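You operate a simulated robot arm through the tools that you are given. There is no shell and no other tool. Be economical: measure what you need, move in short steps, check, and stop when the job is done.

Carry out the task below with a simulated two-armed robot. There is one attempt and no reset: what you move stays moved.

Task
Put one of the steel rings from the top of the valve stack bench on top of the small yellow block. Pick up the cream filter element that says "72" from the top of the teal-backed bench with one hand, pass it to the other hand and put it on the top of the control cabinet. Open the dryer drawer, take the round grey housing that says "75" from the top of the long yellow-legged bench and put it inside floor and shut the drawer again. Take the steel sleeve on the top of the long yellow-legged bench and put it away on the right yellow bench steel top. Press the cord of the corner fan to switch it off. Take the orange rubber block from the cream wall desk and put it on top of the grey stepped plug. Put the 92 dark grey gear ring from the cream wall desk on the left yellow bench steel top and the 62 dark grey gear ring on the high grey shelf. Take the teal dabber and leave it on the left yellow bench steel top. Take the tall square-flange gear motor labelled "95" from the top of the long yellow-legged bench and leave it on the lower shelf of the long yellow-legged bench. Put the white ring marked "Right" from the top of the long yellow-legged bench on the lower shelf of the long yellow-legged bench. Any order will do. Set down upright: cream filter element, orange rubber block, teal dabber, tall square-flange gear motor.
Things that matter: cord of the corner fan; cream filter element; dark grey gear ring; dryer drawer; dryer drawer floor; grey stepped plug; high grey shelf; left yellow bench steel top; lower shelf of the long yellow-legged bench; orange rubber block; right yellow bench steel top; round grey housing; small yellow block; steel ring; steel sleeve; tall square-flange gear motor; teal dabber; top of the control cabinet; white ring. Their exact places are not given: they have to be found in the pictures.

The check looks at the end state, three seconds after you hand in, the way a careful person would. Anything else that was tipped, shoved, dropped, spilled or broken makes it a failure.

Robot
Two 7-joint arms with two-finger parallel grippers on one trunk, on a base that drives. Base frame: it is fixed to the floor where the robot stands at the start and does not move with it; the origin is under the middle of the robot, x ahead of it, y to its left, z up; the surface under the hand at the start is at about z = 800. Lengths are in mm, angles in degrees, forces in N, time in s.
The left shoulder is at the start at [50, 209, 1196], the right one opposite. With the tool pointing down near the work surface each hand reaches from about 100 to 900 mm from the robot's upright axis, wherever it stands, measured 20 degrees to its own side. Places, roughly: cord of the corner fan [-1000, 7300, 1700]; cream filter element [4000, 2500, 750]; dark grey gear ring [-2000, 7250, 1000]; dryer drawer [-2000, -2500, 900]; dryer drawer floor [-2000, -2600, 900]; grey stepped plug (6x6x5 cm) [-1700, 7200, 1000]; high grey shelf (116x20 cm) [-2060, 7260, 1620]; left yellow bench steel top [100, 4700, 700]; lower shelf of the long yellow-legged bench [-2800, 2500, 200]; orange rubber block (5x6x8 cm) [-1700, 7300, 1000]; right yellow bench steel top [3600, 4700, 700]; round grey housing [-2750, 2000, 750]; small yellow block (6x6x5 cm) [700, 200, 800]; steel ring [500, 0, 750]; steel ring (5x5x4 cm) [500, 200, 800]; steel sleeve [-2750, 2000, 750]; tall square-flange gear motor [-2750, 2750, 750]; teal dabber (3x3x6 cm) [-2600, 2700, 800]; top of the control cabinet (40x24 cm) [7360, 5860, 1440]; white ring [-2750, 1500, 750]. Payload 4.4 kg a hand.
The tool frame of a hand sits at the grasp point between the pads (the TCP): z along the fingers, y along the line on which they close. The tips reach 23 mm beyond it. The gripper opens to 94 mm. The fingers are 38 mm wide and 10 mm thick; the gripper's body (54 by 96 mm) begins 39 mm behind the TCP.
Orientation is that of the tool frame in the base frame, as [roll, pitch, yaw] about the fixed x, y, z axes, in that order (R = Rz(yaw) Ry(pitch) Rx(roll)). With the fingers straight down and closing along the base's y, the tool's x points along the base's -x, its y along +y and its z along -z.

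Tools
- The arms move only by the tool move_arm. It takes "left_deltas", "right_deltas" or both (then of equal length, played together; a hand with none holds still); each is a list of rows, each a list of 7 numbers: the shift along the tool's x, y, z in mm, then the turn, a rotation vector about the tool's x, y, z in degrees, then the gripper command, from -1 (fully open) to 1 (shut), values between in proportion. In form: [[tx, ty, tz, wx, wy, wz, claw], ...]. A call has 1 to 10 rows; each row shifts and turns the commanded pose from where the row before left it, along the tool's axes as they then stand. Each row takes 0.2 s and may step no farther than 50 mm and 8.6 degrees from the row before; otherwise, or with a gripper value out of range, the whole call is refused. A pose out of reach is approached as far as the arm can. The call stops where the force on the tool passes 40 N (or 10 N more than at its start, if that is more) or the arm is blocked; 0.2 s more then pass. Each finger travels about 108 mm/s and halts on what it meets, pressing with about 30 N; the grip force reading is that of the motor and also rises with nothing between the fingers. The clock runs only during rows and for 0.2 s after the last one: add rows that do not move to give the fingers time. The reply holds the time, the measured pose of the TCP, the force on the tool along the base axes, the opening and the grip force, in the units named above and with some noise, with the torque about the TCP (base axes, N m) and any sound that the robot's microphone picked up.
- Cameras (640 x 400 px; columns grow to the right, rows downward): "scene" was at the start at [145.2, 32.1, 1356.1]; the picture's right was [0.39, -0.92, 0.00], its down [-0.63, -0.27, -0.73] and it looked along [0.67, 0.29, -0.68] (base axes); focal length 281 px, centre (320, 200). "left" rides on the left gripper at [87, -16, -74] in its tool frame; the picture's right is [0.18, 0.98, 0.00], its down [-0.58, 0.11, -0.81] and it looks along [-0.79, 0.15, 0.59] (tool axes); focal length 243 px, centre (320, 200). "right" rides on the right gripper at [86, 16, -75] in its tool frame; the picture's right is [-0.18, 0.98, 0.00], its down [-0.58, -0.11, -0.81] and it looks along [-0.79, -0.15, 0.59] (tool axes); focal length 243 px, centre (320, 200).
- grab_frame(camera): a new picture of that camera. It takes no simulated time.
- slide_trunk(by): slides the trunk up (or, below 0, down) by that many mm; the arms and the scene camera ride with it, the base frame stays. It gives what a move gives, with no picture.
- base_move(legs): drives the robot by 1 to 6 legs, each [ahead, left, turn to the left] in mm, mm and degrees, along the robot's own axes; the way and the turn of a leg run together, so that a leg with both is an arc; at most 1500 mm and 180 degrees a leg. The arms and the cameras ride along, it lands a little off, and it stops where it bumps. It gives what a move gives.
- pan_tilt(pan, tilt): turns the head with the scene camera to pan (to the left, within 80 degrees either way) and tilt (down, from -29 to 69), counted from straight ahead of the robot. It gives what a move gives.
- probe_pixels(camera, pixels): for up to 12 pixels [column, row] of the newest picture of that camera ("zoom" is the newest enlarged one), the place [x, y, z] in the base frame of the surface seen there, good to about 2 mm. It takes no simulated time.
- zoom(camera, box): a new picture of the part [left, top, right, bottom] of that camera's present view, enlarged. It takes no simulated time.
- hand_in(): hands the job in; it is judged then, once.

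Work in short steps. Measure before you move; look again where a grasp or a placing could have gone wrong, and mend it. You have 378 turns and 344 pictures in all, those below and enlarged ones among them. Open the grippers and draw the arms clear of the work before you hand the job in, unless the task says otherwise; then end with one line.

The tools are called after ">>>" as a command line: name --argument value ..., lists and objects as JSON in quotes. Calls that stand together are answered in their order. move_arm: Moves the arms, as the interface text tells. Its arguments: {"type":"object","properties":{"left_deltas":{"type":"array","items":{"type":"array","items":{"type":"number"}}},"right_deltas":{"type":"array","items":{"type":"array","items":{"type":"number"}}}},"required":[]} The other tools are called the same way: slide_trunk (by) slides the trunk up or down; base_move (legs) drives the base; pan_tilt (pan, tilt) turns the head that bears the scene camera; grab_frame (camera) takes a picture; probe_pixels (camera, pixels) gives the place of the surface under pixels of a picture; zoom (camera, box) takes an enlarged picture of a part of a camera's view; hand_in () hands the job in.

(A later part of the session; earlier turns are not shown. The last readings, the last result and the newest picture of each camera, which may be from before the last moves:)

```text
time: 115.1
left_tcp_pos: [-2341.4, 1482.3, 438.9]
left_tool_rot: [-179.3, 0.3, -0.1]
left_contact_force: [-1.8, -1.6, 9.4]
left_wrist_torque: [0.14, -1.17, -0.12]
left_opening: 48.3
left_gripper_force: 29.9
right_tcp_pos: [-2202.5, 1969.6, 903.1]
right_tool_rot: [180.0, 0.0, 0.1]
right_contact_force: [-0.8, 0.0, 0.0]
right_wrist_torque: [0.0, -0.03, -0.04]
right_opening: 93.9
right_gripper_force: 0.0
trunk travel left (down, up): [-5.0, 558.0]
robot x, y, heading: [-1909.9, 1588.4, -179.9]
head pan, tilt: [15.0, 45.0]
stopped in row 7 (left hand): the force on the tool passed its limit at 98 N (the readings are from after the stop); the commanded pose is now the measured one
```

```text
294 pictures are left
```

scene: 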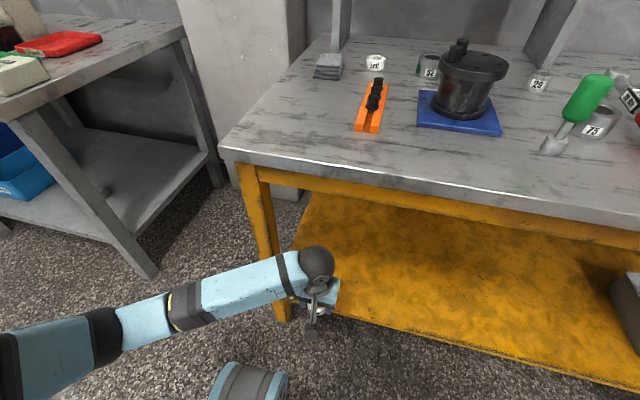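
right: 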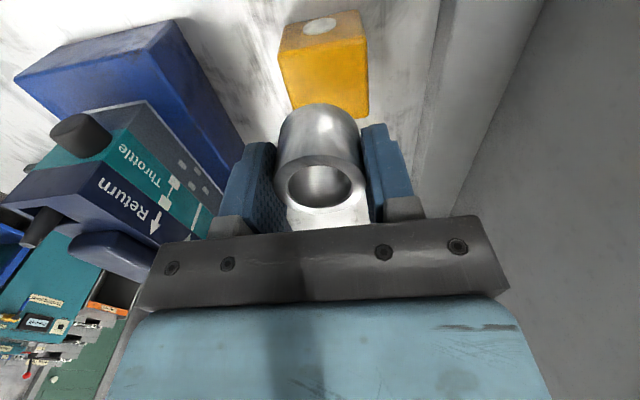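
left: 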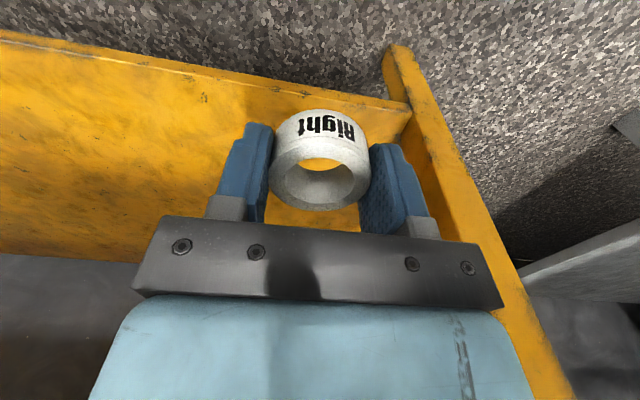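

The descent stopped on a 98 N contact at z≈439. I probe what is nearby to find what was touched.

>>> probe_pixels --camera "scene" --pixels '[[250, 385], [315, 265], [310, 325], [318, 315], [325, 285], [345, 325], [290, 300], [225, 280]]'

>>> zoom --camera "scene" --box '[180, 220, 400, 400]'

```text
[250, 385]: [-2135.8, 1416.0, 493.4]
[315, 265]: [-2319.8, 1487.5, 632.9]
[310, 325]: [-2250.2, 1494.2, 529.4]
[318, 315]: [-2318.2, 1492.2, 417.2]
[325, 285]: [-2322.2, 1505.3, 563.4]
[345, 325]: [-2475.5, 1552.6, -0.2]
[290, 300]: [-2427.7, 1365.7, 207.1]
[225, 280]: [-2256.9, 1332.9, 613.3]
```

```text
2.22 times, centred on (290, 310) of scene
```

zoom: 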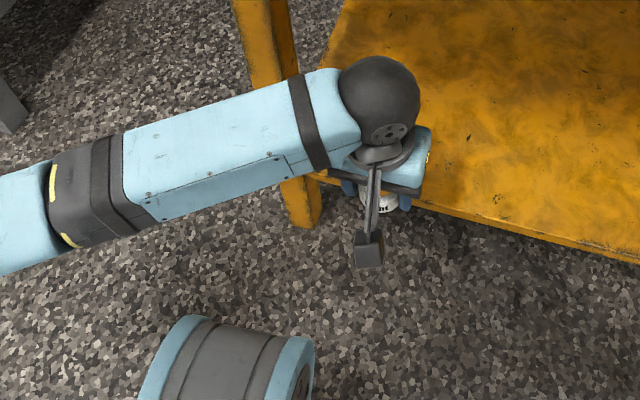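

The torque points to the wrist camera box touching the robot's own base front. I raise the hand 60, back the robot 150 mm, then extend the arm 150 mm forward.

>>> move_arm --left_deltas '[[0, 0, -30, 0, 0, 0, 1], [0, 0, -40, 0, 0, 0, 1]]'

>>> base_move --legs '[[-150, 0, 0]]'

>>> move_arm --left_deltas '[[-30, 0, 0, 0, 0, 0, 1], [-40, 0, 0, 0, 0, 0, 1], [-40, 0, 0, 0, 0, 0, 1], [-40, 0, 0, 0, 0, 0, 1], [0, 0, 40, 0, 0, 0, 1], [0, 0, 40, 0, 0, 0, 1]]'

>>> grab_frame --camera "scene"

```text
time: 115.7
left_tcp_pos: [-2342.6, 1483.2, 508.9]
left_tool_rot: [-179.3, 0.2, -0.1]
left_contact_force: [0.4, 0.6, -0.3]
left_wrist_torque: [-0.03, 0.0, 0.01]
left_opening: 48.4
left_gripper_force: 30.3
right_tcp_pos: [-2201.4, 1969.4, 902.7]
right_tool_rot: [-179.9, 0.1, 0.1]
right_contact_force: [0.3, 0.1, 0.5]
right_wrist_torque: [0.01, 0.02, 0.03]
right_opening: 94.2
right_gripper_force: 0.1
trunk travel left (down, up): [-5.0, 558.0]
robot x, y, heading: [-1906.6, 1592.5, -179.9]
head pan, tilt: [15.0, 45.0]
```

```text
time: 117.1
left_tcp_pos: [-2193.8, 1484.4, 508.8]
left_tool_rot: [-179.4, 0.2, 0.0]
left_contact_force: [-0.6, 0.1, 0.1]
left_wrist_torque: [-0.01, -0.03, -0.01]
left_opening: 48.5
left_gripper_force: 29.8
right_tcp_pos: [-2054.2, 1968.8, 901.9]
right_tool_rot: [-180.0, 0.1, 0.1]
right_contact_force: [-0.2, -0.7, -0.6]
right_wrist_torque: [0.0, 0.0, 0.01]
right_opening: 93.9
right_gripper_force: 0.0
trunk travel left (down, up): [-5.0, 558.0]
robot x, y, heading: [-1761.3, 1583.8, -179.9]
head pan, tilt: [15.0, 45.0]
```

```text
time: 118.5
left_tcp_pos: [-2347.3, 1483.2, 430.3]
left_tool_rot: [-179.5, 0.1, -0.1]
left_contact_force: [0.0, 0.2, -0.7]
left_wrist_torque: [0.01, 0.03, 0.03]
left_opening: 48.3
left_gripper_force: 30.3
right_tcp_pos: [-2054.9, 1968.7, 902.4]
right_tool_rot: [180.0, 0.0, 0.1]
right_contact_force: [-0.3, -0.1, 0.1]
right_wrist_torque: [0.0, -0.01, 0.02]
right_opening: 93.9
right_gripper_force: 0.1
trunk travel left (down, up): [-5.0, 558.0]
robot x, y, heading: [-1761.8, 1589.5, -179.9]
head pan, tilt: [15.0, 45.0]
```

```text
292 pictures are left
```

scene: 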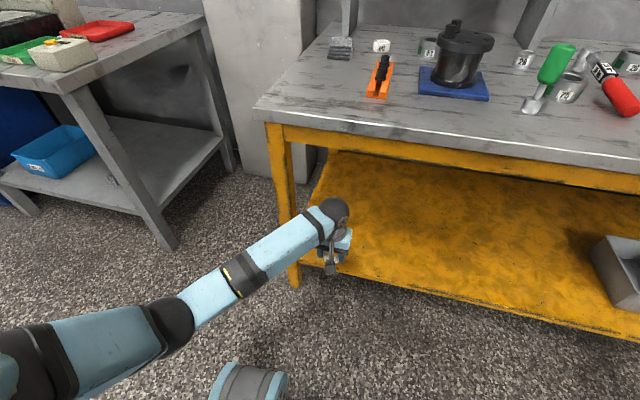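

Free now. I continue down to z≈295.

>>> move_arm --left_deltas '[[0, 0, 25, 0, 0, 0, 1], [0, 0, 25, 0, 0, 0, 1], [0, 0, 25, 0, 0, 0, 1], [0, 0, 25, 0, 0, 0, 1], [0, 0, 25, 0, 0, 0, 1], [0, 0, 10, 0, 0, 0, 1], [0, 0, 0, 0, 0, 0, 1]]'

>>> grab_frame --camera "scene"

>>> grab_frame --camera "left"

```text
time: 120.3
left_tcp_pos: [-2352.5, 1452.9, 287.2]
left_tool_rot: [178.6, 0.4, 1.0]
left_contact_force: [-0.8, -0.6, 0.1]
left_wrist_torque: [0.0, 0.01, -0.02]
left_opening: 48.4
left_gripper_force: 29.5
right_tcp_pos: [-2055.3, 1969.2, 899.6]
right_tool_rot: [179.9, -0.2, 0.1]
right_contact_force: [-0.1, 0.3, 0.7]
right_wrist_torque: [-0.04, -0.03, -0.01]
right_opening: 93.9
right_gripper_force: 0.1
trunk travel left (down, up): [-5.0, 558.0]
robot x, y, heading: [-1759.8, 1589.2, -180.2]
head pan, tilt: [15.0, 45.0]
stopped in row 7 (left hand): the arm was blocked; the commanded pose is now the measured one
```

```text
291 pictures are left
```

scene: 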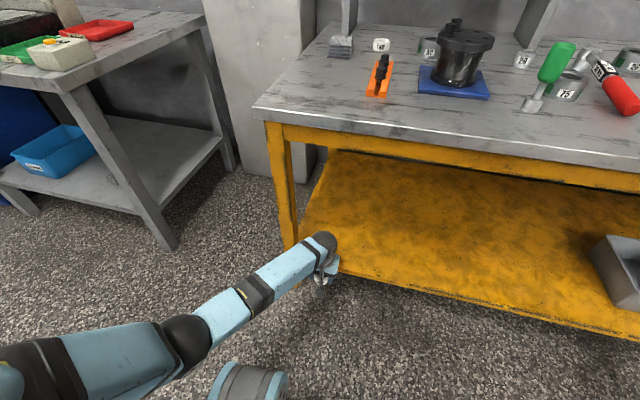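

```text
290 pictures are left
```

left: 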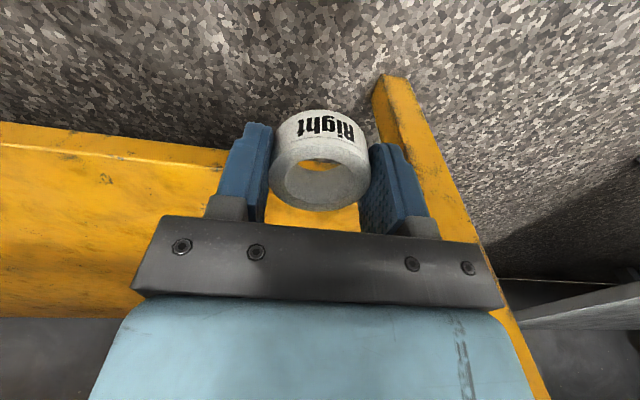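

The arm blocks itself against the base when low and inward. I raise a bit, shift the base 200 mm right, and bring the hand back 150 mm left (more outward in the robot frame).

>>> move_arm --left_deltas '[[0, 0, -30, 0, 0, 0, 1], [0, 0, -30, 0, 0, 0, 1]]'

>>> base_move --legs '[[0, -220, 0]]'

>>> move_arm --left_deltas '[[0, 30, 0, -1.4, 0, 0, 1], [0, 40, 0, 0, 0, 0, 1], [0, 40, 0, 0, 0, 0, 1], [0, 40, 0, 0, 0, 0, 1], [0, 0, 25, 0, 0, 0, 1], [0, 0, 25, 0, 0, 0, 1]]'

>>> grab_frame --camera "scene"

```text
time: 120.9
left_tcp_pos: [-2353.6, 1455.2, 351.2]
left_tool_rot: [178.5, 0.6, 0.8]
left_contact_force: [-0.2, 0.0, -0.8]
left_wrist_torque: [-0.01, -0.02, 0.0]
left_opening: 48.3
left_gripper_force: 29.9
right_tcp_pos: [-2053.8, 1969.5, 903.8]
right_tool_rot: [179.9, 0.0, 0.2]
right_contact_force: [0.0, 0.4, -0.4]
right_wrist_torque: [-0.03, -0.01, 0.02]
right_opening: 94.0
right_gripper_force: 0.2
trunk travel left (down, up): [-5.0, 558.0]
robot x, y, heading: [-1761.3, 1586.7, -179.9]
head pan, tilt: [15.0, 45.0]
```

```text
time: 123.4
left_tcp_pos: [-2354.6, 1678.6, 350.9]
left_tool_rot: [178.6, 0.8, 0.5]
left_contact_force: [0.4, -0.2, 1.0]
left_wrist_torque: [-0.01, -0.04, -0.03]
left_opening: 48.4
left_gripper_force: 30.0
right_tcp_pos: [-2052.0, 2192.4, 902.3]
right_tool_rot: [179.9, -0.1, -0.1]
right_contact_force: [-0.2, 0.4, 0.9]
right_wrist_torque: [-0.01, 0.01, -0.03]
right_opening: 93.7
right_gripper_force: 0.1
trunk travel left (down, up): [-5.0, 558.0]
robot x, y, heading: [-1756.8, 1806.7, 179.8]
head pan, tilt: [15.0, 45.0]
```

```text
time: 124.8
left_tcp_pos: [-2354.4, 1526.9, 308.2]
left_tool_rot: [177.1, 0.7, 0.6]
left_contact_force: [0.0, 0.4, 0.0]
left_wrist_torque: [-0.05, 0.01, 0.04]
left_opening: 48.3
left_gripper_force: 30.1
right_tcp_pos: [-2051.8, 2190.1, 901.7]
right_tool_rot: [180.0, 0.0, -0.3]
right_contact_force: [-0.5, -0.2, -1.0]
right_wrist_torque: [0.01, 0.0, 0.0]
right_opening: 93.9
right_gripper_force: 0.1
trunk travel left (down, up): [-5.0, 558.0]
robot x, y, heading: [-1758.8, 1811.2, 179.9]
head pan, tilt: [15.0, 45.0]
```

```text
289 pictures are left
```

scene: 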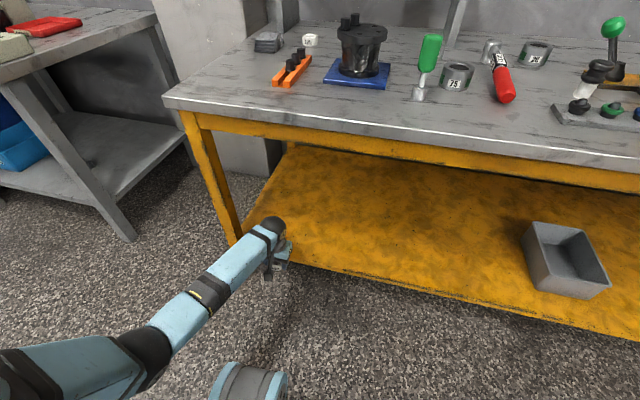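

Fine. I correct the roll (+2.9°) and move forward over the shelf to x≈-2460.

>>> move_arm --left_deltas '[[-25, 0, 0, 2.9, 0, 0, 1], [-30, 0, 0, 0, 0, 0, 1], [-30, 0, 0, 0, 0, 0, 1], [-25, 0, 0, 0, 0, 0, 1], [0, 0, 20, 0, 0, 0, 1], [0, 0, 20, 0, 0, 0, 1]]'

>>> grab_frame --camera "scene"

>>> grab_frame --camera "left"

```text
time: 126.2
left_tcp_pos: [-2463.6, 1525.5, 269.3]
left_tool_rot: [-179.9, 0.7, 0.6]
left_contact_force: [-0.8, 0.5, 0.1]
left_wrist_torque: [0.0, 0.02, -0.01]
left_opening: 48.3
left_gripper_force: 30.4
right_tcp_pos: [-2051.8, 2190.8, 903.1]
right_tool_rot: [180.0, 0.0, -0.2]
right_contact_force: [0.4, 0.3, 0.2]
right_wrist_torque: [-0.02, -0.01, 0.03]
right_opening: 93.9
right_gripper_force: 0.0
trunk travel left (down, up): [-5.0, 558.0]
robot x, y, heading: [-1762.8, 1810.0, 179.8]
head pan, tilt: [15.0, 45.0]
```

```text
288 pictures are left
```

scene: 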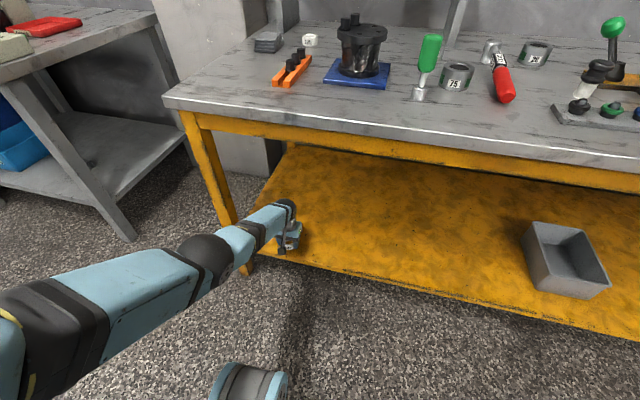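

```text
287 pictures are left
```

left: 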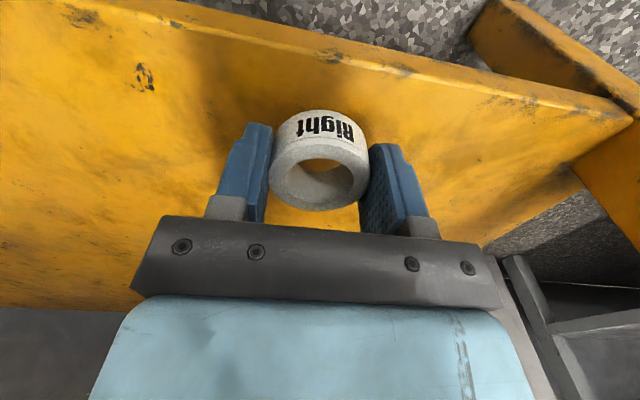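

Ring is over the shelf. I go 15 mm deeper and lower to contact.

>>> move_arm --left_deltas '[[-15, 0, 8, 0, 0, 0, 1], [0, 0, 8, 0, 0, 0, 1], [0, 0, 3, 0, 0, 0, 1], [0, 0, 2, 0, 0, 0, 1], [0, 0, 2, 0, 0, 0, 1], [0, 0, 0, 0, 0, 0, 1]]'

```text
time: 127.6
left_tcp_pos: [-2459.3, 1526.3, 258.0]
left_tool_rot: [-179.9, 0.8, 0.6]
left_contact_force: [-0.7, 0.1, -1.3]
left_wrist_torque: [-0.01, 0.01, -0.01]
left_opening: 48.5
left_gripper_force: 30.1
left hand out of reach, approached as far as the arm can: row 1, 2, 5
right_tcp_pos: [-2053.0, 2191.3, 902.6]
right_tool_rot: [-180.0, 0.0, -0.2]
right_contact_force: [-1.1, -0.4, 0.3]
right_wrist_torque: [0.04, -0.01, 0.0]
right_opening: 94.2
right_gripper_force: 0.1
trunk travel left (down, up): [-5.0, 558.0]
robot x, y, heading: [-1760.6, 1809.1, 179.9]
head pan, tilt: [15.0, 45.0]
```

At reach limit. I drive the base 50 mm ahead, then lower.

>>> base_move --legs '[[50, 0, 0]]'

>>> move_arm --left_deltas '[[15, 0, 2, 0, 0, 0, 1], [0, 0, 3, 0, 0, 0, 1], [0, 0, 2, 0, 0, 0, 1], [0, 0, 0, 0, 0, 0, 1]]'

```text
time: 128.5
left_tcp_pos: [-2509.0, 1526.0, 259.4]
left_tool_rot: [-179.9, 0.7, 0.5]
left_contact_force: [-0.1, -0.3, -0.5]
left_wrist_torque: [0.02, 0.03, 0.01]
left_opening: 48.5
left_gripper_force: 30.0
right_tcp_pos: [-2102.3, 2190.6, 901.1]
right_tool_rot: [180.0, -0.1, -0.2]
right_contact_force: [-0.2, -0.2, 0.3]
right_wrist_torque: [0.0, 0.0, -0.03]
right_opening: 93.8
right_gripper_force: 0.0
trunk travel left (down, up): [-5.0, 558.0]
robot x, y, heading: [-1808.9, 1813.8, 179.7]
head pan, tilt: [15.0, 45.0]
```

```text
time: 129.5
left_tcp_pos: [-2501.5, 1528.6, 247.4]
left_tool_rot: [180.0, 0.7, 0.6]
left_contact_force: [-0.2, -0.2, 0.3]
left_wrist_torque: [-0.01, 0.03, -0.01]
left_opening: 48.4
left_gripper_force: 29.7
left hand out of reach, approached as far as the arm can: row 1, 3
right_tcp_pos: [-2103.0, 2191.0, 902.9]
right_tool_rot: [180.0, 0.1, -0.1]
right_contact_force: [0.2, 0.5, -0.3]
right_wrist_torque: [0.0, 0.02, 0.03]
right_opening: 93.8
right_gripper_force: 0.1
trunk travel left (down, up): [-5.0, 558.0]
robot x, y, heading: [-1810.4, 1806.3, 179.7]
head pan, tilt: [15.0, 45.0]
```

>>> move_arm --left_deltas '[[10, 0, 2, 0, 0, 0, 1], [0, 0, 2, 0, 0, 0, 1], [0, 0, 0, 0, 0, 0, 1]]'

>>> grab_frame --camera "left"

```text
time: 130.3
left_tcp_pos: [-2497.5, 1527.3, 244.2]
left_tool_rot: [179.9, 1.0, 0.5]
left_contact_force: [-5.8, -2.1, 16.5]
left_wrist_torque: [-0.1, -0.19, -0.08]
left_opening: 48.3
left_gripper_force: 29.5
left hand out of reach, approached as far as the arm can: row 1
right_tcp_pos: [-2102.2, 2191.5, 904.4]
right_tool_rot: [179.9, 0.1, -0.2]
right_contact_force: [1.0, 0.8, -0.3]
right_wrist_torque: [0.01, 0.01, 0.0]
right_opening: 93.8
right_gripper_force: 0.0
trunk travel left (down, up): [-5.0, 558.0]
robot x, y, heading: [-1814.9, 1809.2, 180.1]
head pan, tilt: [15.0, 45.0]
```

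```text
286 pictures are left
```

left: 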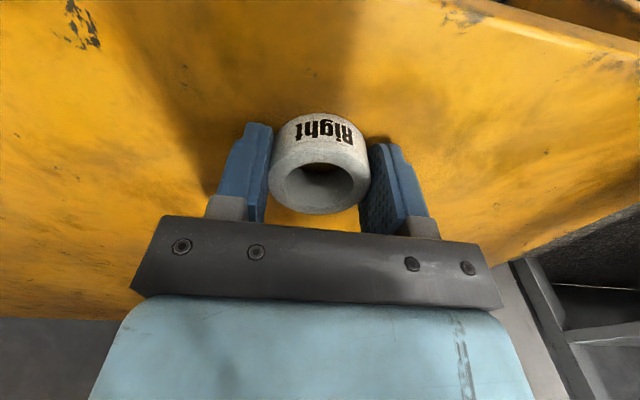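

Contact (16 N). I open, rise 50 mm (well below the top), and back off.

>>> move_arm --left_deltas '[[0, 0, -1, 0, 0, 0, 0.2], [0, 0, 0, 0, 0, 0, -0.4], [0, 0, 0, 0, 0, 0, -0.4], [0, 0, -20, 0, 0, 0, -0.4], [0, 0, -30, 0, 0, 0, -0.4]]'

>>> grab_frame --camera "left"

```text
time: 131.5
left_tcp_pos: [-2519.2, 1525.6, 271.0]
left_tool_rot: [180.0, 0.5, 0.6]
left_contact_force: [0.0, 0.7, -0.2]
left_wrist_torque: [0.02, -0.02, 0.0]
left_opening: 65.8
left_gripper_force: 0.0
left hand out of reach, approached as far as the arm can: row 4, 5
right_tcp_pos: [-2102.2, 2190.8, 902.4]
right_tool_rot: [179.9, 0.0, -0.1]
right_contact_force: [0.0, -0.2, -0.9]
right_wrist_torque: [0.0, -0.03, 0.02]
right_opening: 94.1
right_gripper_force: 0.1
trunk travel left (down, up): [-5.0, 558.0]
robot x, y, heading: [-1811.6, 1806.9, 179.8]
head pan, tilt: [15.0, 45.0]
```

```text
285 pictures are left
```

left: 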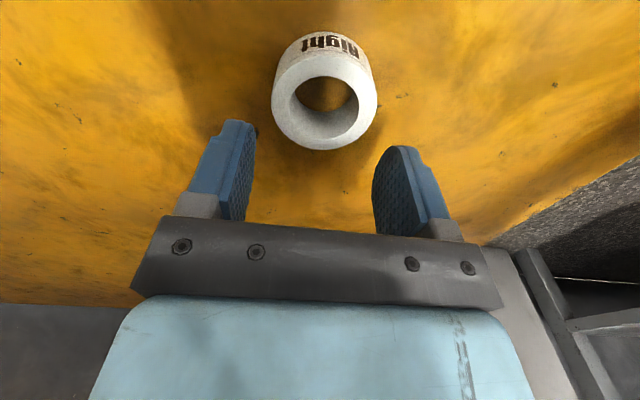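

The ring stands flat on the shelf. I back the base straight out 260 mm (fingertips pass above the ring), then raise.

>>> base_move --legs '[[-260, 0, 0]]'

>>> move_arm --left_deltas '[[20, 0, -40, 0, 0, 0, -0.4], [10, 0, -45, 0, 0, 0, -0.4], [0, 0, -45, 0, 0, 0, -0.4], [0, 0, -45, 0, 0, 0, -0.4], [0, 0, -45, 0, 0, 0, -0.4], [0, 0, -45, 0, 0, 0, -0.4], [0, 0, -45, 0, 0, 0, -0.4], [0, 0, -45, 0, 0, 0, -0.4]]'

>>> grab_frame --camera "scene"

```text
time: 133.4
left_tcp_pos: [-2257.2, 1527.3, 271.1]
left_tool_rot: [-179.9, 0.7, 0.6]
left_contact_force: [0.0, 0.2, 0.0]
left_wrist_torque: [-0.01, 0.02, 0.02]
left_opening: 65.8
left_gripper_force: 0.0
right_tcp_pos: [-1839.8, 2188.8, 902.4]
right_tool_rot: [180.0, 0.1, -0.2]
right_contact_force: [0.7, -0.5, 0.2]
right_wrist_torque: [0.01, 0.01, 0.01]
right_opening: 94.2
right_gripper_force: 0.1
trunk travel left (down, up): [-5.0, 558.0]
robot x, y, heading: [-1548.7, 1807.0, 179.7]
head pan, tilt: [15.0, 45.0]
```

```text
time: 135.2
left_tcp_pos: [-2388.1, 1529.7, 537.9]
left_tool_rot: [-179.9, 0.6, 0.7]
left_contact_force: [0.5, 0.1, -0.2]
left_wrist_torque: [-0.01, 0.03, -0.02]
left_opening: 65.7
left_gripper_force: 0.0
left hand out of reach, approached as far as the arm can: row 1, 2, 3, 4, 5, 6, 7, 8
right_tcp_pos: [-1838.8, 2191.0, 902.5]
right_tool_rot: [180.0, 0.0, -0.2]
right_contact_force: [-0.6, -0.8, 0.0]
right_wrist_torque: [0.01, -0.01, 0.03]
right_opening: 93.8
right_gripper_force: 0.1
trunk travel left (down, up): [-5.0, 558.0]
robot x, y, heading: [-1545.4, 1807.2, 179.7]
head pan, tilt: [15.0, 45.0]
```

```text
284 pictures are left
```

scene: 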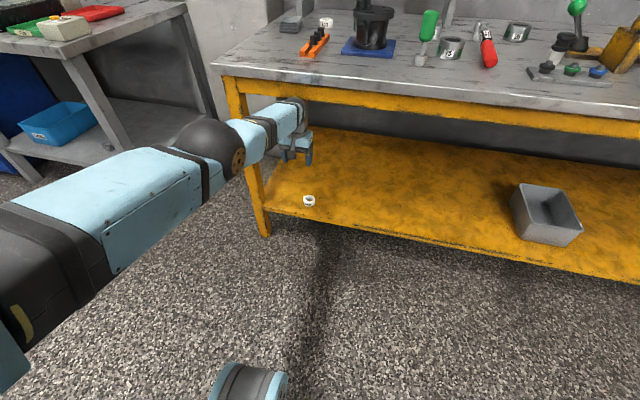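

The ring is on the shelf; the arm is nearly straight. I back up further for clearance, then retract the hand toward the body.

>>> base_move --legs '[[-250, 0, 0]]'

>>> move_arm --left_deltas '[[40, 0, 0, 0, 0, 0, -0.4], [40, 0, 0, 0, 0, 0, -0.4], [40, 0, -20, 0, 0, 0, -0.4], [40, 0, -25, 0, 0, 0, -0.4], [30, 0, -35, 0, 0, 0, -0.4], [30, 0, -35, 0, 0, 0, -0.4], [0, 0, -45, 0, 0, 0, -0.4], [0, 0, -45, 0, 0, 0, -0.4]]'

>>> slide_trunk --by 270

>>> grab_frame --camera "scene"

```text
time: 137.1
left_tcp_pos: [-2135.7, 1525.5, 538.0]
left_tool_rot: [-179.9, 0.6, 0.8]
left_contact_force: [0.0, -0.7, 0.1]
left_wrist_torque: [0.0, -0.01, -0.01]
left_opening: 66.0
left_gripper_force: 0.1
right_tcp_pos: [-1589.5, 2188.3, 903.4]
right_tool_rot: [-179.9, 0.1, 0.1]
right_contact_force: [0.8, -0.1, 0.1]
right_wrist_torque: [0.01, 0.0, 0.0]
right_opening: 94.2
right_gripper_force: 0.0
trunk travel left (down, up): [-5.0, 558.0]
robot x, y, heading: [-1294.1, 1810.9, -179.9]
head pan, tilt: [15.0, 45.0]
```

```text
time: 138.8
left_tcp_pos: [-2163.3, 1528.8, 681.4]
left_tool_rot: [-179.9, 0.5, 0.8]
left_contact_force: [0.2, -0.4, -0.3]
left_wrist_torque: [0.05, 0.03, -0.02]
left_opening: 65.9
left_gripper_force: 0.1
left hand out of reach, approached as far as the arm can: row 1, 2, 3, 4, 5, 6, 7, 8
right_tcp_pos: [-1588.9, 2188.4, 902.3]
right_tool_rot: [-180.0, 0.2, 0.1]
right_contact_force: [0.1, -0.2, -0.4]
right_wrist_torque: [0.0, 0.01, 0.02]
right_opening: 93.9
right_gripper_force: 0.1
trunk travel left (down, up): [-5.0, 558.0]
robot x, y, heading: [-1295.8, 1808.7, -180.0]
head pan, tilt: [15.0, 45.0]
```

```text
time: 141.6
left_tcp_pos: [-2162.6, 1527.6, 948.8]
left_tool_rot: [-179.8, 0.4, 0.8]
left_contact_force: [0.6, 0.8, -0.7]
left_wrist_torque: [0.04, 0.03, 0.01]
left_opening: 66.1
left_gripper_force: 0.2
right_tcp_pos: [-1589.5, 2187.7, 1172.0]
right_tool_rot: [-179.9, 0.0, 0.0]
right_contact_force: [0.4, 0.6, 0.1]
right_wrist_torque: [-0.01, -0.02, -0.02]
right_opening: 94.1
right_gripper_force: 0.1
trunk travel left (down, up): [-275.0, 288.0]
robot x, y, heading: [-1296.5, 1807.5, -179.9]
head pan, tilt: [15.0, 45.0]
```

```text
283 pictures are left
```

scene: 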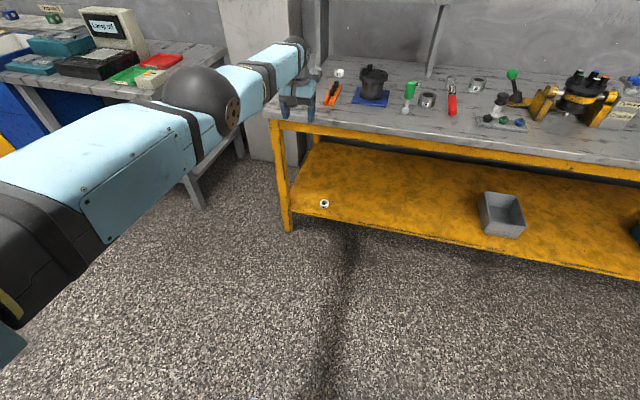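

The arm is locked straight. I try nudging outward past the singularity, then inward.

>>> move_arm --left_deltas '[[-40, 0, 20, 0, 0, 0, -0.4], [-40, 0, 20, 0, 0, 0, -0.4], [-40, 0, 0, 0, 0, 0, -0.4], [-20, 0, 0, 0, 0, 0, -0.4]]'

>>> move_arm --left_deltas '[[20, 0, 0, 0, 0, 0, -0.4], [40, 0, 0, 0, 0, 0, -0.4], [40, 0, 0, 0, 0, 0, -0.4], [40, 0, 0, 0, 0, 0, -0.4], [40, 0, 0, 0, 0, 0, -0.4]]'

```text
time: 142.6
left_tcp_pos: [-2161.3, 1525.4, 927.6]
left_tool_rot: [-179.9, 0.4, 0.8]
left_contact_force: [-0.3, -0.4, -0.1]
left_wrist_torque: [-0.01, -0.03, 0.01]
left_opening: 65.8
left_gripper_force: 0.1
left hand out of reach, approached as far as the arm can: row 1, 2, 3, 4
right_tcp_pos: [-1589.7, 2188.1, 1172.1]
right_tool_rot: [-179.9, 0.0, 0.2]
right_contact_force: [0.1, 0.3, -0.3]
right_wrist_torque: [0.0, 0.0, -0.02]
right_opening: 94.0
right_gripper_force: 0.0
trunk travel left (down, up): [-275.0, 288.0]
robot x, y, heading: [-1296.0, 1804.3, -179.9]
head pan, tilt: [15.0, 45.0]
```

```text
time: 143.8
left_tcp_pos: [-2158.4, 1529.7, 908.6]
left_tool_rot: [-179.9, 0.6, 0.8]
left_contact_force: [1.2, 0.6, 0.3]
left_wrist_torque: [0.02, -0.04, -0.02]
left_opening: 65.7
left_gripper_force: 0.1
left hand out of reach, approached as far as the arm can: row 1, 2, 3, 4, 5
right_tcp_pos: [-1589.4, 2188.8, 1171.6]
right_tool_rot: [-180.0, -0.2, 0.1]
right_contact_force: [-0.3, -0.5, -0.5]
right_wrist_torque: [-0.01, -0.04, 0.01]
right_opening: 94.1
right_gripper_force: 0.1
trunk travel left (down, up): [-275.0, 288.0]
robot x, y, heading: [-1294.9, 1810.0, -180.0]
head pan, tilt: [15.0, 45.0]
```

I probe the elbow and wrist positions to understand the posture.

>>> grab_frame --camera "scene"

>>> probe_pixels --camera "scene" --pixels '[[200, 100], [230, 110], [270, 75], [295, 60], [100, 180], [50, 250], [10, 310]]'

```text
282 pictures are left
```

scene: 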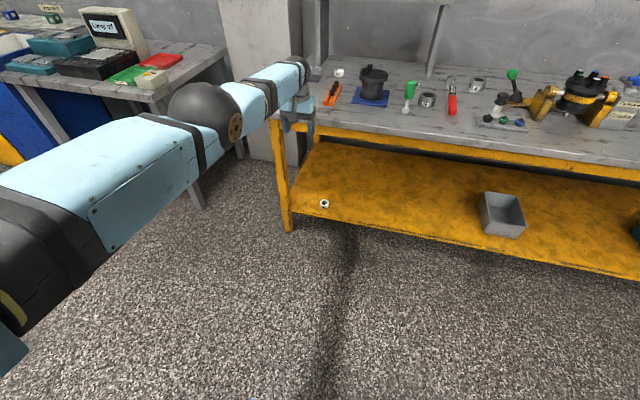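

```text
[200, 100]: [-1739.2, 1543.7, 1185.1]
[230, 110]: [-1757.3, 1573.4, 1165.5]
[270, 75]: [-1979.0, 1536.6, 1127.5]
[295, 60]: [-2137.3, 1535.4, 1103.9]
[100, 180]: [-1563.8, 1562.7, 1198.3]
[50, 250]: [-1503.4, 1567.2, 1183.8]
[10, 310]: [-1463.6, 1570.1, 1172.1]
```

The arm is straight (shoulder–wrist ≈820). Tangential motion should bend the elbow: I move down with some inward component.

>>> move_arm --left_deltas '[[20, 0, 45, 0, 0, 0, -0.4], [20, 0, 45, 0, 0, 0, -0.4], [20, 0, 45, 0, 0, 0, -0.4], [20, 0, 45, 0, 0, 0, -0.4], [20, 0, 45, 0, 0, 0, -0.4], [20, 0, 45, 0, 0, 0, -0.4], [20, 0, 45, 0, 0, 0, -0.4], [20, 0, 45, 0, 0, 0, -0.4]]'

>>> grab_frame --camera "scene"

```text
time: 145.6
left_tcp_pos: [-2011.9, 1530.8, 552.5]
left_tool_rot: [-180.0, 0.6, 0.8]
left_contact_force: [-0.8, 0.1, 0.0]
left_wrist_torque: [-0.01, -0.05, 0.02]
left_opening: 65.9
left_gripper_force: 0.1
left hand out of reach, approached as far as the arm can: row 1, 2, 3, 4, 6, 7, 8
right_tcp_pos: [-1588.7, 2187.6, 1172.1]
right_tool_rot: [180.0, 0.1, 0.1]
right_contact_force: [0.4, 0.1, -0.6]
right_wrist_torque: [0.01, 0.0, -0.01]
right_opening: 94.1
right_gripper_force: 0.0
trunk travel left (down, up): [-275.0, 288.0]
robot x, y, heading: [-1296.1, 1808.0, -180.1]
head pan, tilt: [15.0, 45.0]
```

```text
281 pictures are left
```

scene: 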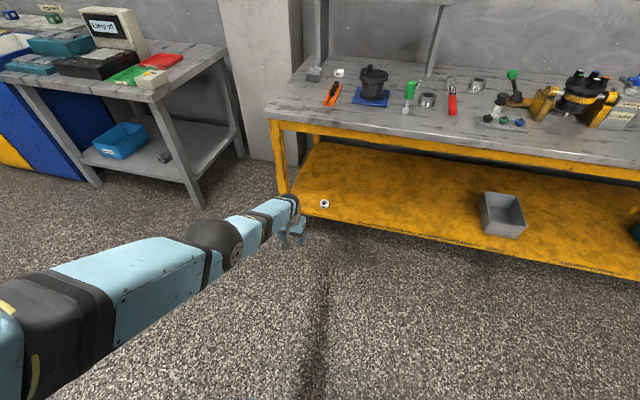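

Try sideways: inward (toward +y) with a retracting component.

>>> move_arm --left_deltas '[[0, -45, 0, 0, 0, 0, -0.4], [20, -45, 0, 0, 0, 0, -0.4], [20, -45, 0, 0, 0, 0, -0.4], [30, -40, 0, 0, 0, 0, -0.4], [30, -40, 0, 0, 0, 0, -0.4], [40, 0, 0, 0, 0, 0, -0.4], [40, 0, 0, 0, 0, 0, -0.4]]'

>>> grab_frame --camera "scene"

```text
time: 147.4
left_tcp_pos: [-1897.9, 1702.9, 597.6]
left_tool_rot: [176.9, 6.7, 1.8]
left_contact_force: [0.5, -0.5, 0.7]
left_wrist_torque: [0.01, -0.04, -0.02]
left_opening: 65.5
left_gripper_force: 0.1
left hand out of reach, approached as far as the arm can: row 1
right_tcp_pos: [-1589.4, 2188.2, 1172.0]
right_tool_rot: [180.0, -0.1, 0.0]
right_contact_force: [0.1, 0.4, -0.1]
right_wrist_torque: [0.0, -0.05, 0.03]
right_opening: 93.6
right_gripper_force: 0.0
trunk travel left (down, up): [-275.0, 288.0]
robot x, y, heading: [-1297.5, 1807.7, 180.0]
head pan, tilt: [15.0, 45.0]
stopped in row 7 (left hand): the arm was blocked; the commanded pose is now the measured one
```

```text
280 pictures are left
```

scene: 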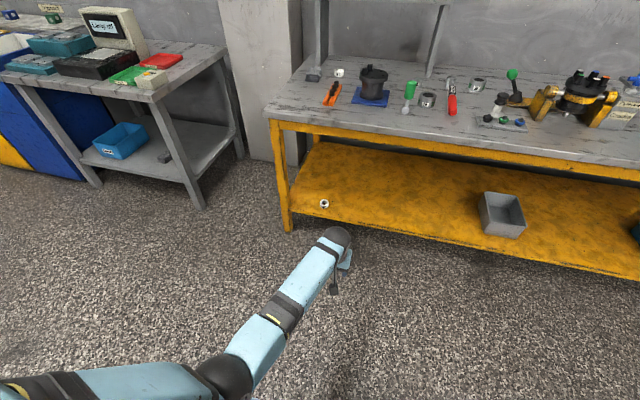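

Unlocked: the elbow is bent outward again. I raise the hand, then fix the small tilt.

>>> move_arm --left_deltas '[[0, 0, -40, 0, 0, 0, -0.4], [0, 0, -45, 0, 0, 0, -0.4], [0, 0, -45, 0, 0, 0, -0.4], [0, 0, -45, 0, 0, 0, -0.4], [0, 0, -45, 0, 0, 0, -0.4], [0, 0, -45, 0, 0, 0, -0.4], [0, 0, -45, 0, 0, 0, -0.4], [0, 0, -45, 0, 0, 0, -0.4]]'

>>> grab_frame --camera "scene"

```text
time: 149.0
left_tcp_pos: [-1876.4, 1617.6, 843.9]
left_tool_rot: [165.7, 7.1, 4.7]
left_contact_force: [-0.2, 0.8, -0.8]
left_wrist_torque: [0.02, -0.06, 0.01]
left_opening: 66.0
left_gripper_force: 0.1
left hand out of reach, approached as far as the arm can: row 7
right_tcp_pos: [-1590.0, 2186.8, 1171.8]
right_tool_rot: [179.9, -0.1, 0.1]
right_contact_force: [0.1, 0.3, -0.3]
right_wrist_torque: [0.01, -0.01, -0.02]
right_opening: 94.2
right_gripper_force: 0.1
trunk travel left (down, up): [-275.0, 288.0]
robot x, y, heading: [-1292.2, 1807.0, -180.1]
head pan, tilt: [15.0, 45.0]
stopped in row 7 (left hand): the arm was blocked; the commanded pose is now the measured one
```

```text
279 pictures are left
```

scene: 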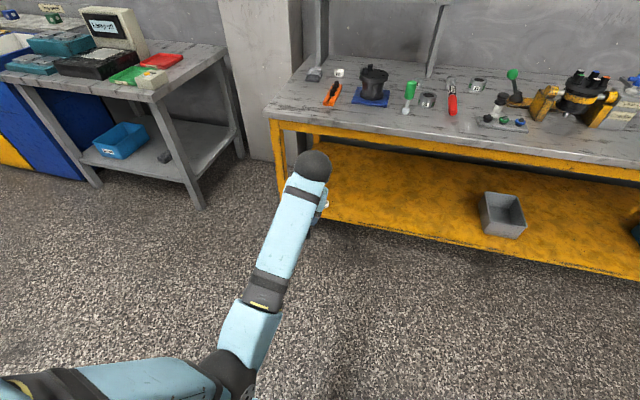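

The elbow presses on the torso. I move the hand outward-left to free it.

>>> move_arm --left_deltas '[[0, 30, 0, 0, 0, 0, -0.4], [0, 40, 0, 0, 0, 0, -0.4], [0, 40, 0, 0, 0, 0, -0.4], [0, 40, 0, 0, 0, 0, -0.4], [10, 40, 0, 0, 0, 0, -0.4], [20, 40, 0, 0, 0, 0, -0.4], [20, 40, 0, 0, 0, 0, -0.4]]'

>>> pan_tilt --pan 50 --tilt 45

>>> grab_frame --camera "scene"

```text
time: 150.6
left_tcp_pos: [-1796.8, 1362.2, 901.7]
left_tool_rot: [165.9, 7.3, 4.6]
left_contact_force: [0.4, 0.2, -0.4]
left_wrist_torque: [0.05, -0.04, 0.01]
left_opening: 65.7
left_gripper_force: 0.1
right_tcp_pos: [-1590.2, 2188.2, 1172.2]
right_tool_rot: [-179.9, 0.0, 0.1]
right_contact_force: [0.5, -0.3, 0.4]
right_wrist_torque: [0.0, 0.01, -0.02]
right_opening: 93.8
right_gripper_force: 0.0
trunk travel left (down, up): [-275.0, 288.0]
robot x, y, heading: [-1296.2, 1804.8, -180.1]
head pan, tilt: [15.0, 45.0]
```

```text
time: 151.6
left_tcp_pos: [-1797.6, 1362.8, 901.2]
left_tool_rot: [165.9, 7.2, 4.7]
left_contact_force: [0.0, 0.1, -0.1]
left_wrist_torque: [0.02, 0.01, 0.02]
left_opening: 65.9
left_gripper_force: 0.0
right_tcp_pos: [-1589.6, 2188.1, 1172.9]
right_tool_rot: [180.0, 0.0, 0.2]
right_contact_force: [-0.2, -0.8, 0.1]
right_wrist_torque: [-0.01, 0.02, -0.02]
right_opening: 94.1
right_gripper_force: 0.0
trunk travel left (down, up): [-275.0, 288.0]
robot x, y, heading: [-1296.0, 1806.9, -179.8]
head pan, tilt: [50.0, 45.0]
```

```text
278 pictures are left
```

scene: 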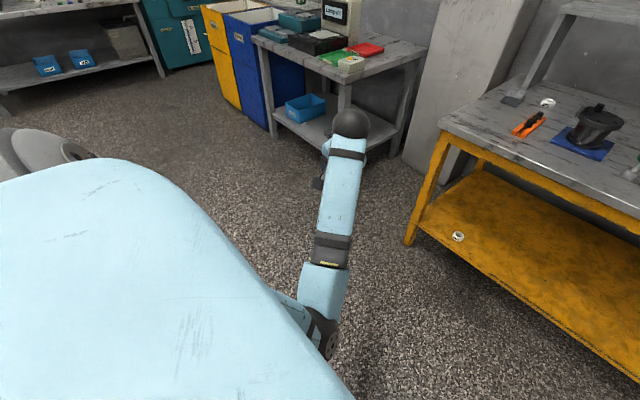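

I swing the hand far out-left and back, as before, correcting the tilt on the way.

>>> move_arm --left_deltas '[[20, 40, 10, 3, 1.5, 1, -0.4], [25, 38, 15, 3, 1.5, 1, -0.4], [25, 38, 15, 3, 1.5, 1, -0.4], [25, 38, 15, 3, 1.5, 1, -0.4], [25, 38, 15, 2, 1.3, 0.7, -0.4], [25, 38, 15, 0, 0, 0, -0.4], [25, 20, 15, 0, 0, 0, -0.4], [25, 20, 15, 0, 0, 0, -0.4], [25, 0, 15, 0, 0, 0, -0.4]]'

>>> pan_tilt --pan 75 --tilt 40

>>> grab_frame --camera "scene"

```text
time: 153.6
left_tcp_pos: [-1566.0, 1095.1, 797.1]
left_tool_rot: [179.5, -0.6, 1.0]
left_contact_force: [0.6, -0.3, -0.3]
left_wrist_torque: [0.01, -0.01, 0.01]
left_opening: 65.7
left_gripper_force: 0.1
right_tcp_pos: [-1588.4, 2187.1, 1171.9]
right_tool_rot: [180.0, 0.0, 0.1]
right_contact_force: [0.3, -0.7, 0.4]
right_wrist_torque: [-0.01, 0.03, 0.0]
right_opening: 94.2
right_gripper_force: 0.1
trunk travel left (down, up): [-275.0, 288.0]
robot x, y, heading: [-1296.9, 1813.3, -180.1]
head pan, tilt: [50.0, 45.0]
```

```text
time: 154.5
left_tcp_pos: [-1566.4, 1095.4, 796.6]
left_tool_rot: [179.7, -0.5, 0.9]
left_contact_force: [0.1, -0.1, -0.4]
left_wrist_torque: [0.02, -0.01, 0.01]
left_opening: 66.0
left_gripper_force: 0.0
right_tcp_pos: [-1589.3, 2187.3, 1173.0]
right_tool_rot: [-180.0, -0.2, 0.1]
right_contact_force: [-0.4, -0.7, 0.2]
right_wrist_torque: [-0.03, -0.01, 0.0]
right_opening: 94.5
right_gripper_force: 0.1
trunk travel left (down, up): [-275.0, 288.0]
robot x, y, heading: [-1292.3, 1809.3, -180.1]
head pan, tilt: [75.0, 40.0]
```

```text
277 pictures are left
```

scene: 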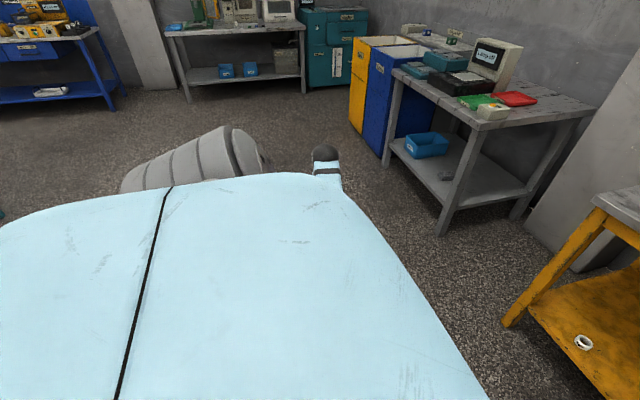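

I raise the hand here, then bring it forward to a standard ready pose.

>>> move_arm --left_deltas '[[0, 0, -45, 0, 0, 0, -0.4], [0, 0, -45, 0, 0, 0, -0.4], [0, 0, -45, 0, 0, 0, -0.4], [0, 0, -45, 0, 0, 0, -0.4], [0, 0, -45, 0, 0, 0, -0.4], [0, 0, -25, 0, 0, 0, -0.4]]'

>>> grab_frame --camera "scene"

```text
time: 155.9
left_tcp_pos: [-1569.5, 1096.8, 1047.9]
left_tool_rot: [179.6, -0.6, 1.0]
left_contact_force: [0.0, -0.3, 0.1]
left_wrist_torque: [0.02, -0.01, -0.02]
left_opening: 65.7
left_gripper_force: 0.1
right_tcp_pos: [-1589.5, 2188.3, 1171.4]
right_tool_rot: [-180.0, 0.0, 0.1]
right_contact_force: [0.5, 0.3, 0.6]
right_wrist_torque: [-0.04, 0.03, 0.01]
right_opening: 94.2
right_gripper_force: 0.0
trunk travel left (down, up): [-275.0, 288.0]
robot x, y, heading: [-1294.1, 1807.2, -180.2]
head pan, tilt: [75.0, 40.0]
```

```text
276 pictures are left
```

scene: 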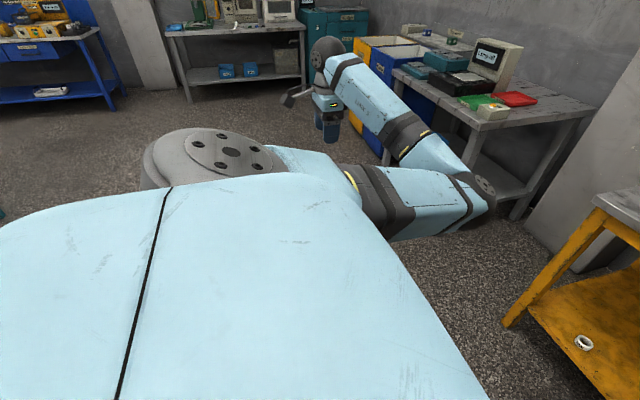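

The elbow is folded inward now. I'll let the arm hang at the side, then swing forward so the elbow comes up and outside.

>>> move_arm --left_deltas '[[15, 10, 45, 0, 0, 0, -0.4], [15, 10, 45, 0, 0, 0, -0.4], [15, 0, 45, 0, 0, 0, -0.4], [15, 0, 45, 0, 0, 0, -0.4], [15, 0, 45, 0, 0, 0, -0.4], [15, 0, 45, 0, 0, 0, -0.4], [15, 0, 45, 0, 0, 0, -0.4], [15, 0, 45, 0, 0, 0, -0.4], [15, 0, 45, 0, 0, 0, -0.4], [15, 0, 30, 0, 0, 0, -0.4]]'

>>> pan_tilt --pan 80 --tilt 50

>>> grab_frame --camera "scene"

```text
time: 158.1
left_tcp_pos: [-1413.2, 1075.6, 612.7]
left_tool_rot: [179.6, -0.6, 0.9]
left_contact_force: [0.1, -0.6, -0.7]
left_wrist_torque: [-0.05, 0.02, -0.01]
left_opening: 65.7
left_gripper_force: 0.1
right_tcp_pos: [-1588.9, 2188.6, 1172.7]
right_tool_rot: [179.9, -0.1, 0.1]
right_contact_force: [0.3, 0.3, -0.9]
right_wrist_torque: [0.02, 0.03, 0.01]
right_opening: 94.1
right_gripper_force: 0.2
trunk travel left (down, up): [-275.0, 288.0]
robot x, y, heading: [-1296.2, 1809.9, -179.9]
head pan, tilt: [75.0, 40.0]
```

```text
time: 158.8
left_tcp_pos: [-1413.6, 1075.4, 613.7]
left_tool_rot: [179.7, -0.6, 0.9]
left_contact_force: [-0.1, -0.6, -0.7]
left_wrist_torque: [0.02, 0.0, -0.03]
left_opening: 65.7
left_gripper_force: 0.1
right_tcp_pos: [-1589.4, 2187.8, 1171.1]
right_tool_rot: [-180.0, 0.0, 0.1]
right_contact_force: [1.0, 0.0, 0.3]
right_wrist_torque: [-0.01, -0.01, 0.0]
right_opening: 93.8
right_gripper_force: 0.0
trunk travel left (down, up): [-275.0, 288.0]
robot x, y, heading: [-1292.4, 1806.0, -180.0]
head pan, tilt: [80.0, 50.0]
```

```text
275 pictures are left
```

scene: 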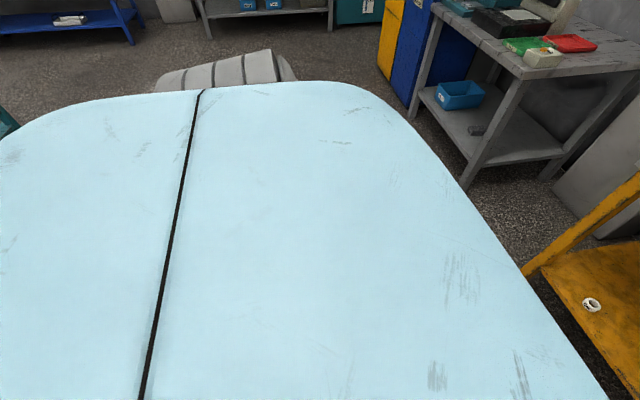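

Swing forward and slightly inward with rising height.

>>> move_arm --left_deltas '[[-40, -20, -15, 0, 0, 0, -0.4], [-40, -20, -15, 0, 0, 0, -0.4], [-40, -20, -15, 0, 0, 0, -0.4], [-40, -20, -15, 0, 0, 0, -0.4], [-40, -25, -15, 0, 0, 0, -0.4], [-40, -25, -15, 0, 0, 0, -0.4], [-40, -25, -15, 0, 0, 0, -0.4], [-40, -25, -15, 0, 0, 0, -0.4], [-40, -25, -15, 0, 0, 0, -0.4], [-30, -25, -15, 0, 0, 0, -0.4]]'

>>> pan_tilt --pan 60 --tilt 40

>>> grab_frame --camera "scene"

```text
time: 161.0
left_tcp_pos: [-1806.9, 1302.4, 757.4]
left_tool_rot: [179.6, -0.7, 1.0]
left_contact_force: [-0.2, -0.4, 0.5]
left_wrist_torque: [0.0, 0.01, 0.01]
left_opening: 65.7
left_gripper_force: 0.0
right_tcp_pos: [-1589.9, 2188.3, 1172.5]
right_tool_rot: [179.8, -0.1, 0.2]
right_contact_force: [-0.6, 0.0, 0.1]
right_wrist_torque: [-0.04, 0.04, -0.01]
right_opening: 94.0
right_gripper_force: 0.1
trunk travel left (down, up): [-275.0, 288.0]
robot x, y, heading: [-1292.4, 1807.8, -180.2]
head pan, tilt: [80.0, 50.0]
```

```text
time: 161.8
left_tcp_pos: [-1807.5, 1303.6, 757.8]
left_tool_rot: [179.6, -0.6, 1.0]
left_contact_force: [-0.7, -0.5, 0.3]
left_wrist_torque: [0.02, -0.02, 0.04]
left_opening: 65.8
left_gripper_force: 0.0
right_tcp_pos: [-1589.2, 2188.0, 1172.4]
right_tool_rot: [179.9, 0.0, 0.0]
right_contact_force: [-0.3, 0.0, -0.1]
right_wrist_torque: [-0.03, 0.01, -0.01]
right_opening: 93.9
right_gripper_force: 0.1
trunk travel left (down, up): [-275.0, 288.0]
robot x, y, heading: [-1296.7, 1808.8, -179.9]
head pan, tilt: [60.0, 40.0]
```

```text
274 pictures are left
```

scene: 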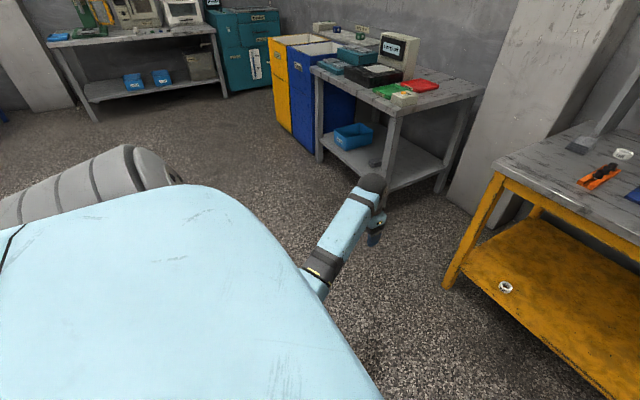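

Elbow hangs down now. I bring the hand up and inward to a ready pose (robot ≈(560,250,1000)) and look.

>>> move_arm --left_deltas '[[0, 0, -40, 0, 0, 0, -0.4], [0, -15, -40, 0, 0, 0, -0.4], [0, -25, -40, 0, 0, 0, -0.4], [0, -25, -40, 0, 0, 0, -0.4], [0, -30, -35, 0, 0, 0, -0.4], [0, -35, -30, 0, 0, 0, -0.4], [0, -40, 0, 0, 0, 0, -0.4], [0, -40, 0, 0, 0, 0, -0.4]]'

>>> grab_frame --camera "scene"

```text
time: 163.6
left_tcp_pos: [-1816.1, 1513.5, 983.4]
left_tool_rot: [179.7, -0.6, 0.9]
left_contact_force: [-0.1, 0.1, -0.5]
left_wrist_torque: [0.01, -0.02, 0.0]
left_opening: 66.1
left_gripper_force: 0.0
right_tcp_pos: [-1590.2, 2188.7, 1171.4]
right_tool_rot: [179.8, -0.2, 0.1]
right_contact_force: [1.1, 0.4, 0.4]
right_wrist_torque: [-0.02, -0.02, -0.01]
right_opening: 93.7
right_gripper_force: 0.0
trunk travel left (down, up): [-275.0, 288.0]
robot x, y, heading: [-1291.7, 1807.2, -180.1]
head pan, tilt: [60.0, 40.0]
```

```text
273 pictures are left
```

scene: 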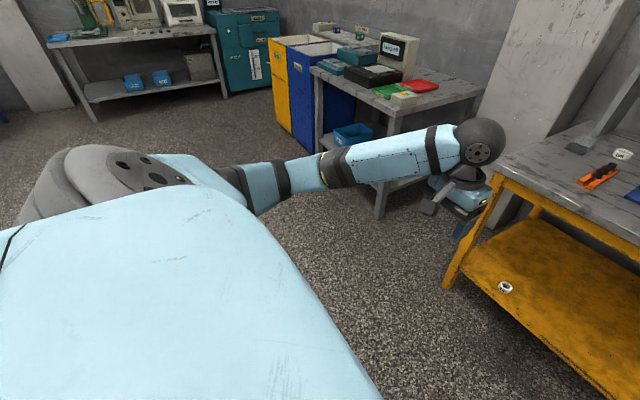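

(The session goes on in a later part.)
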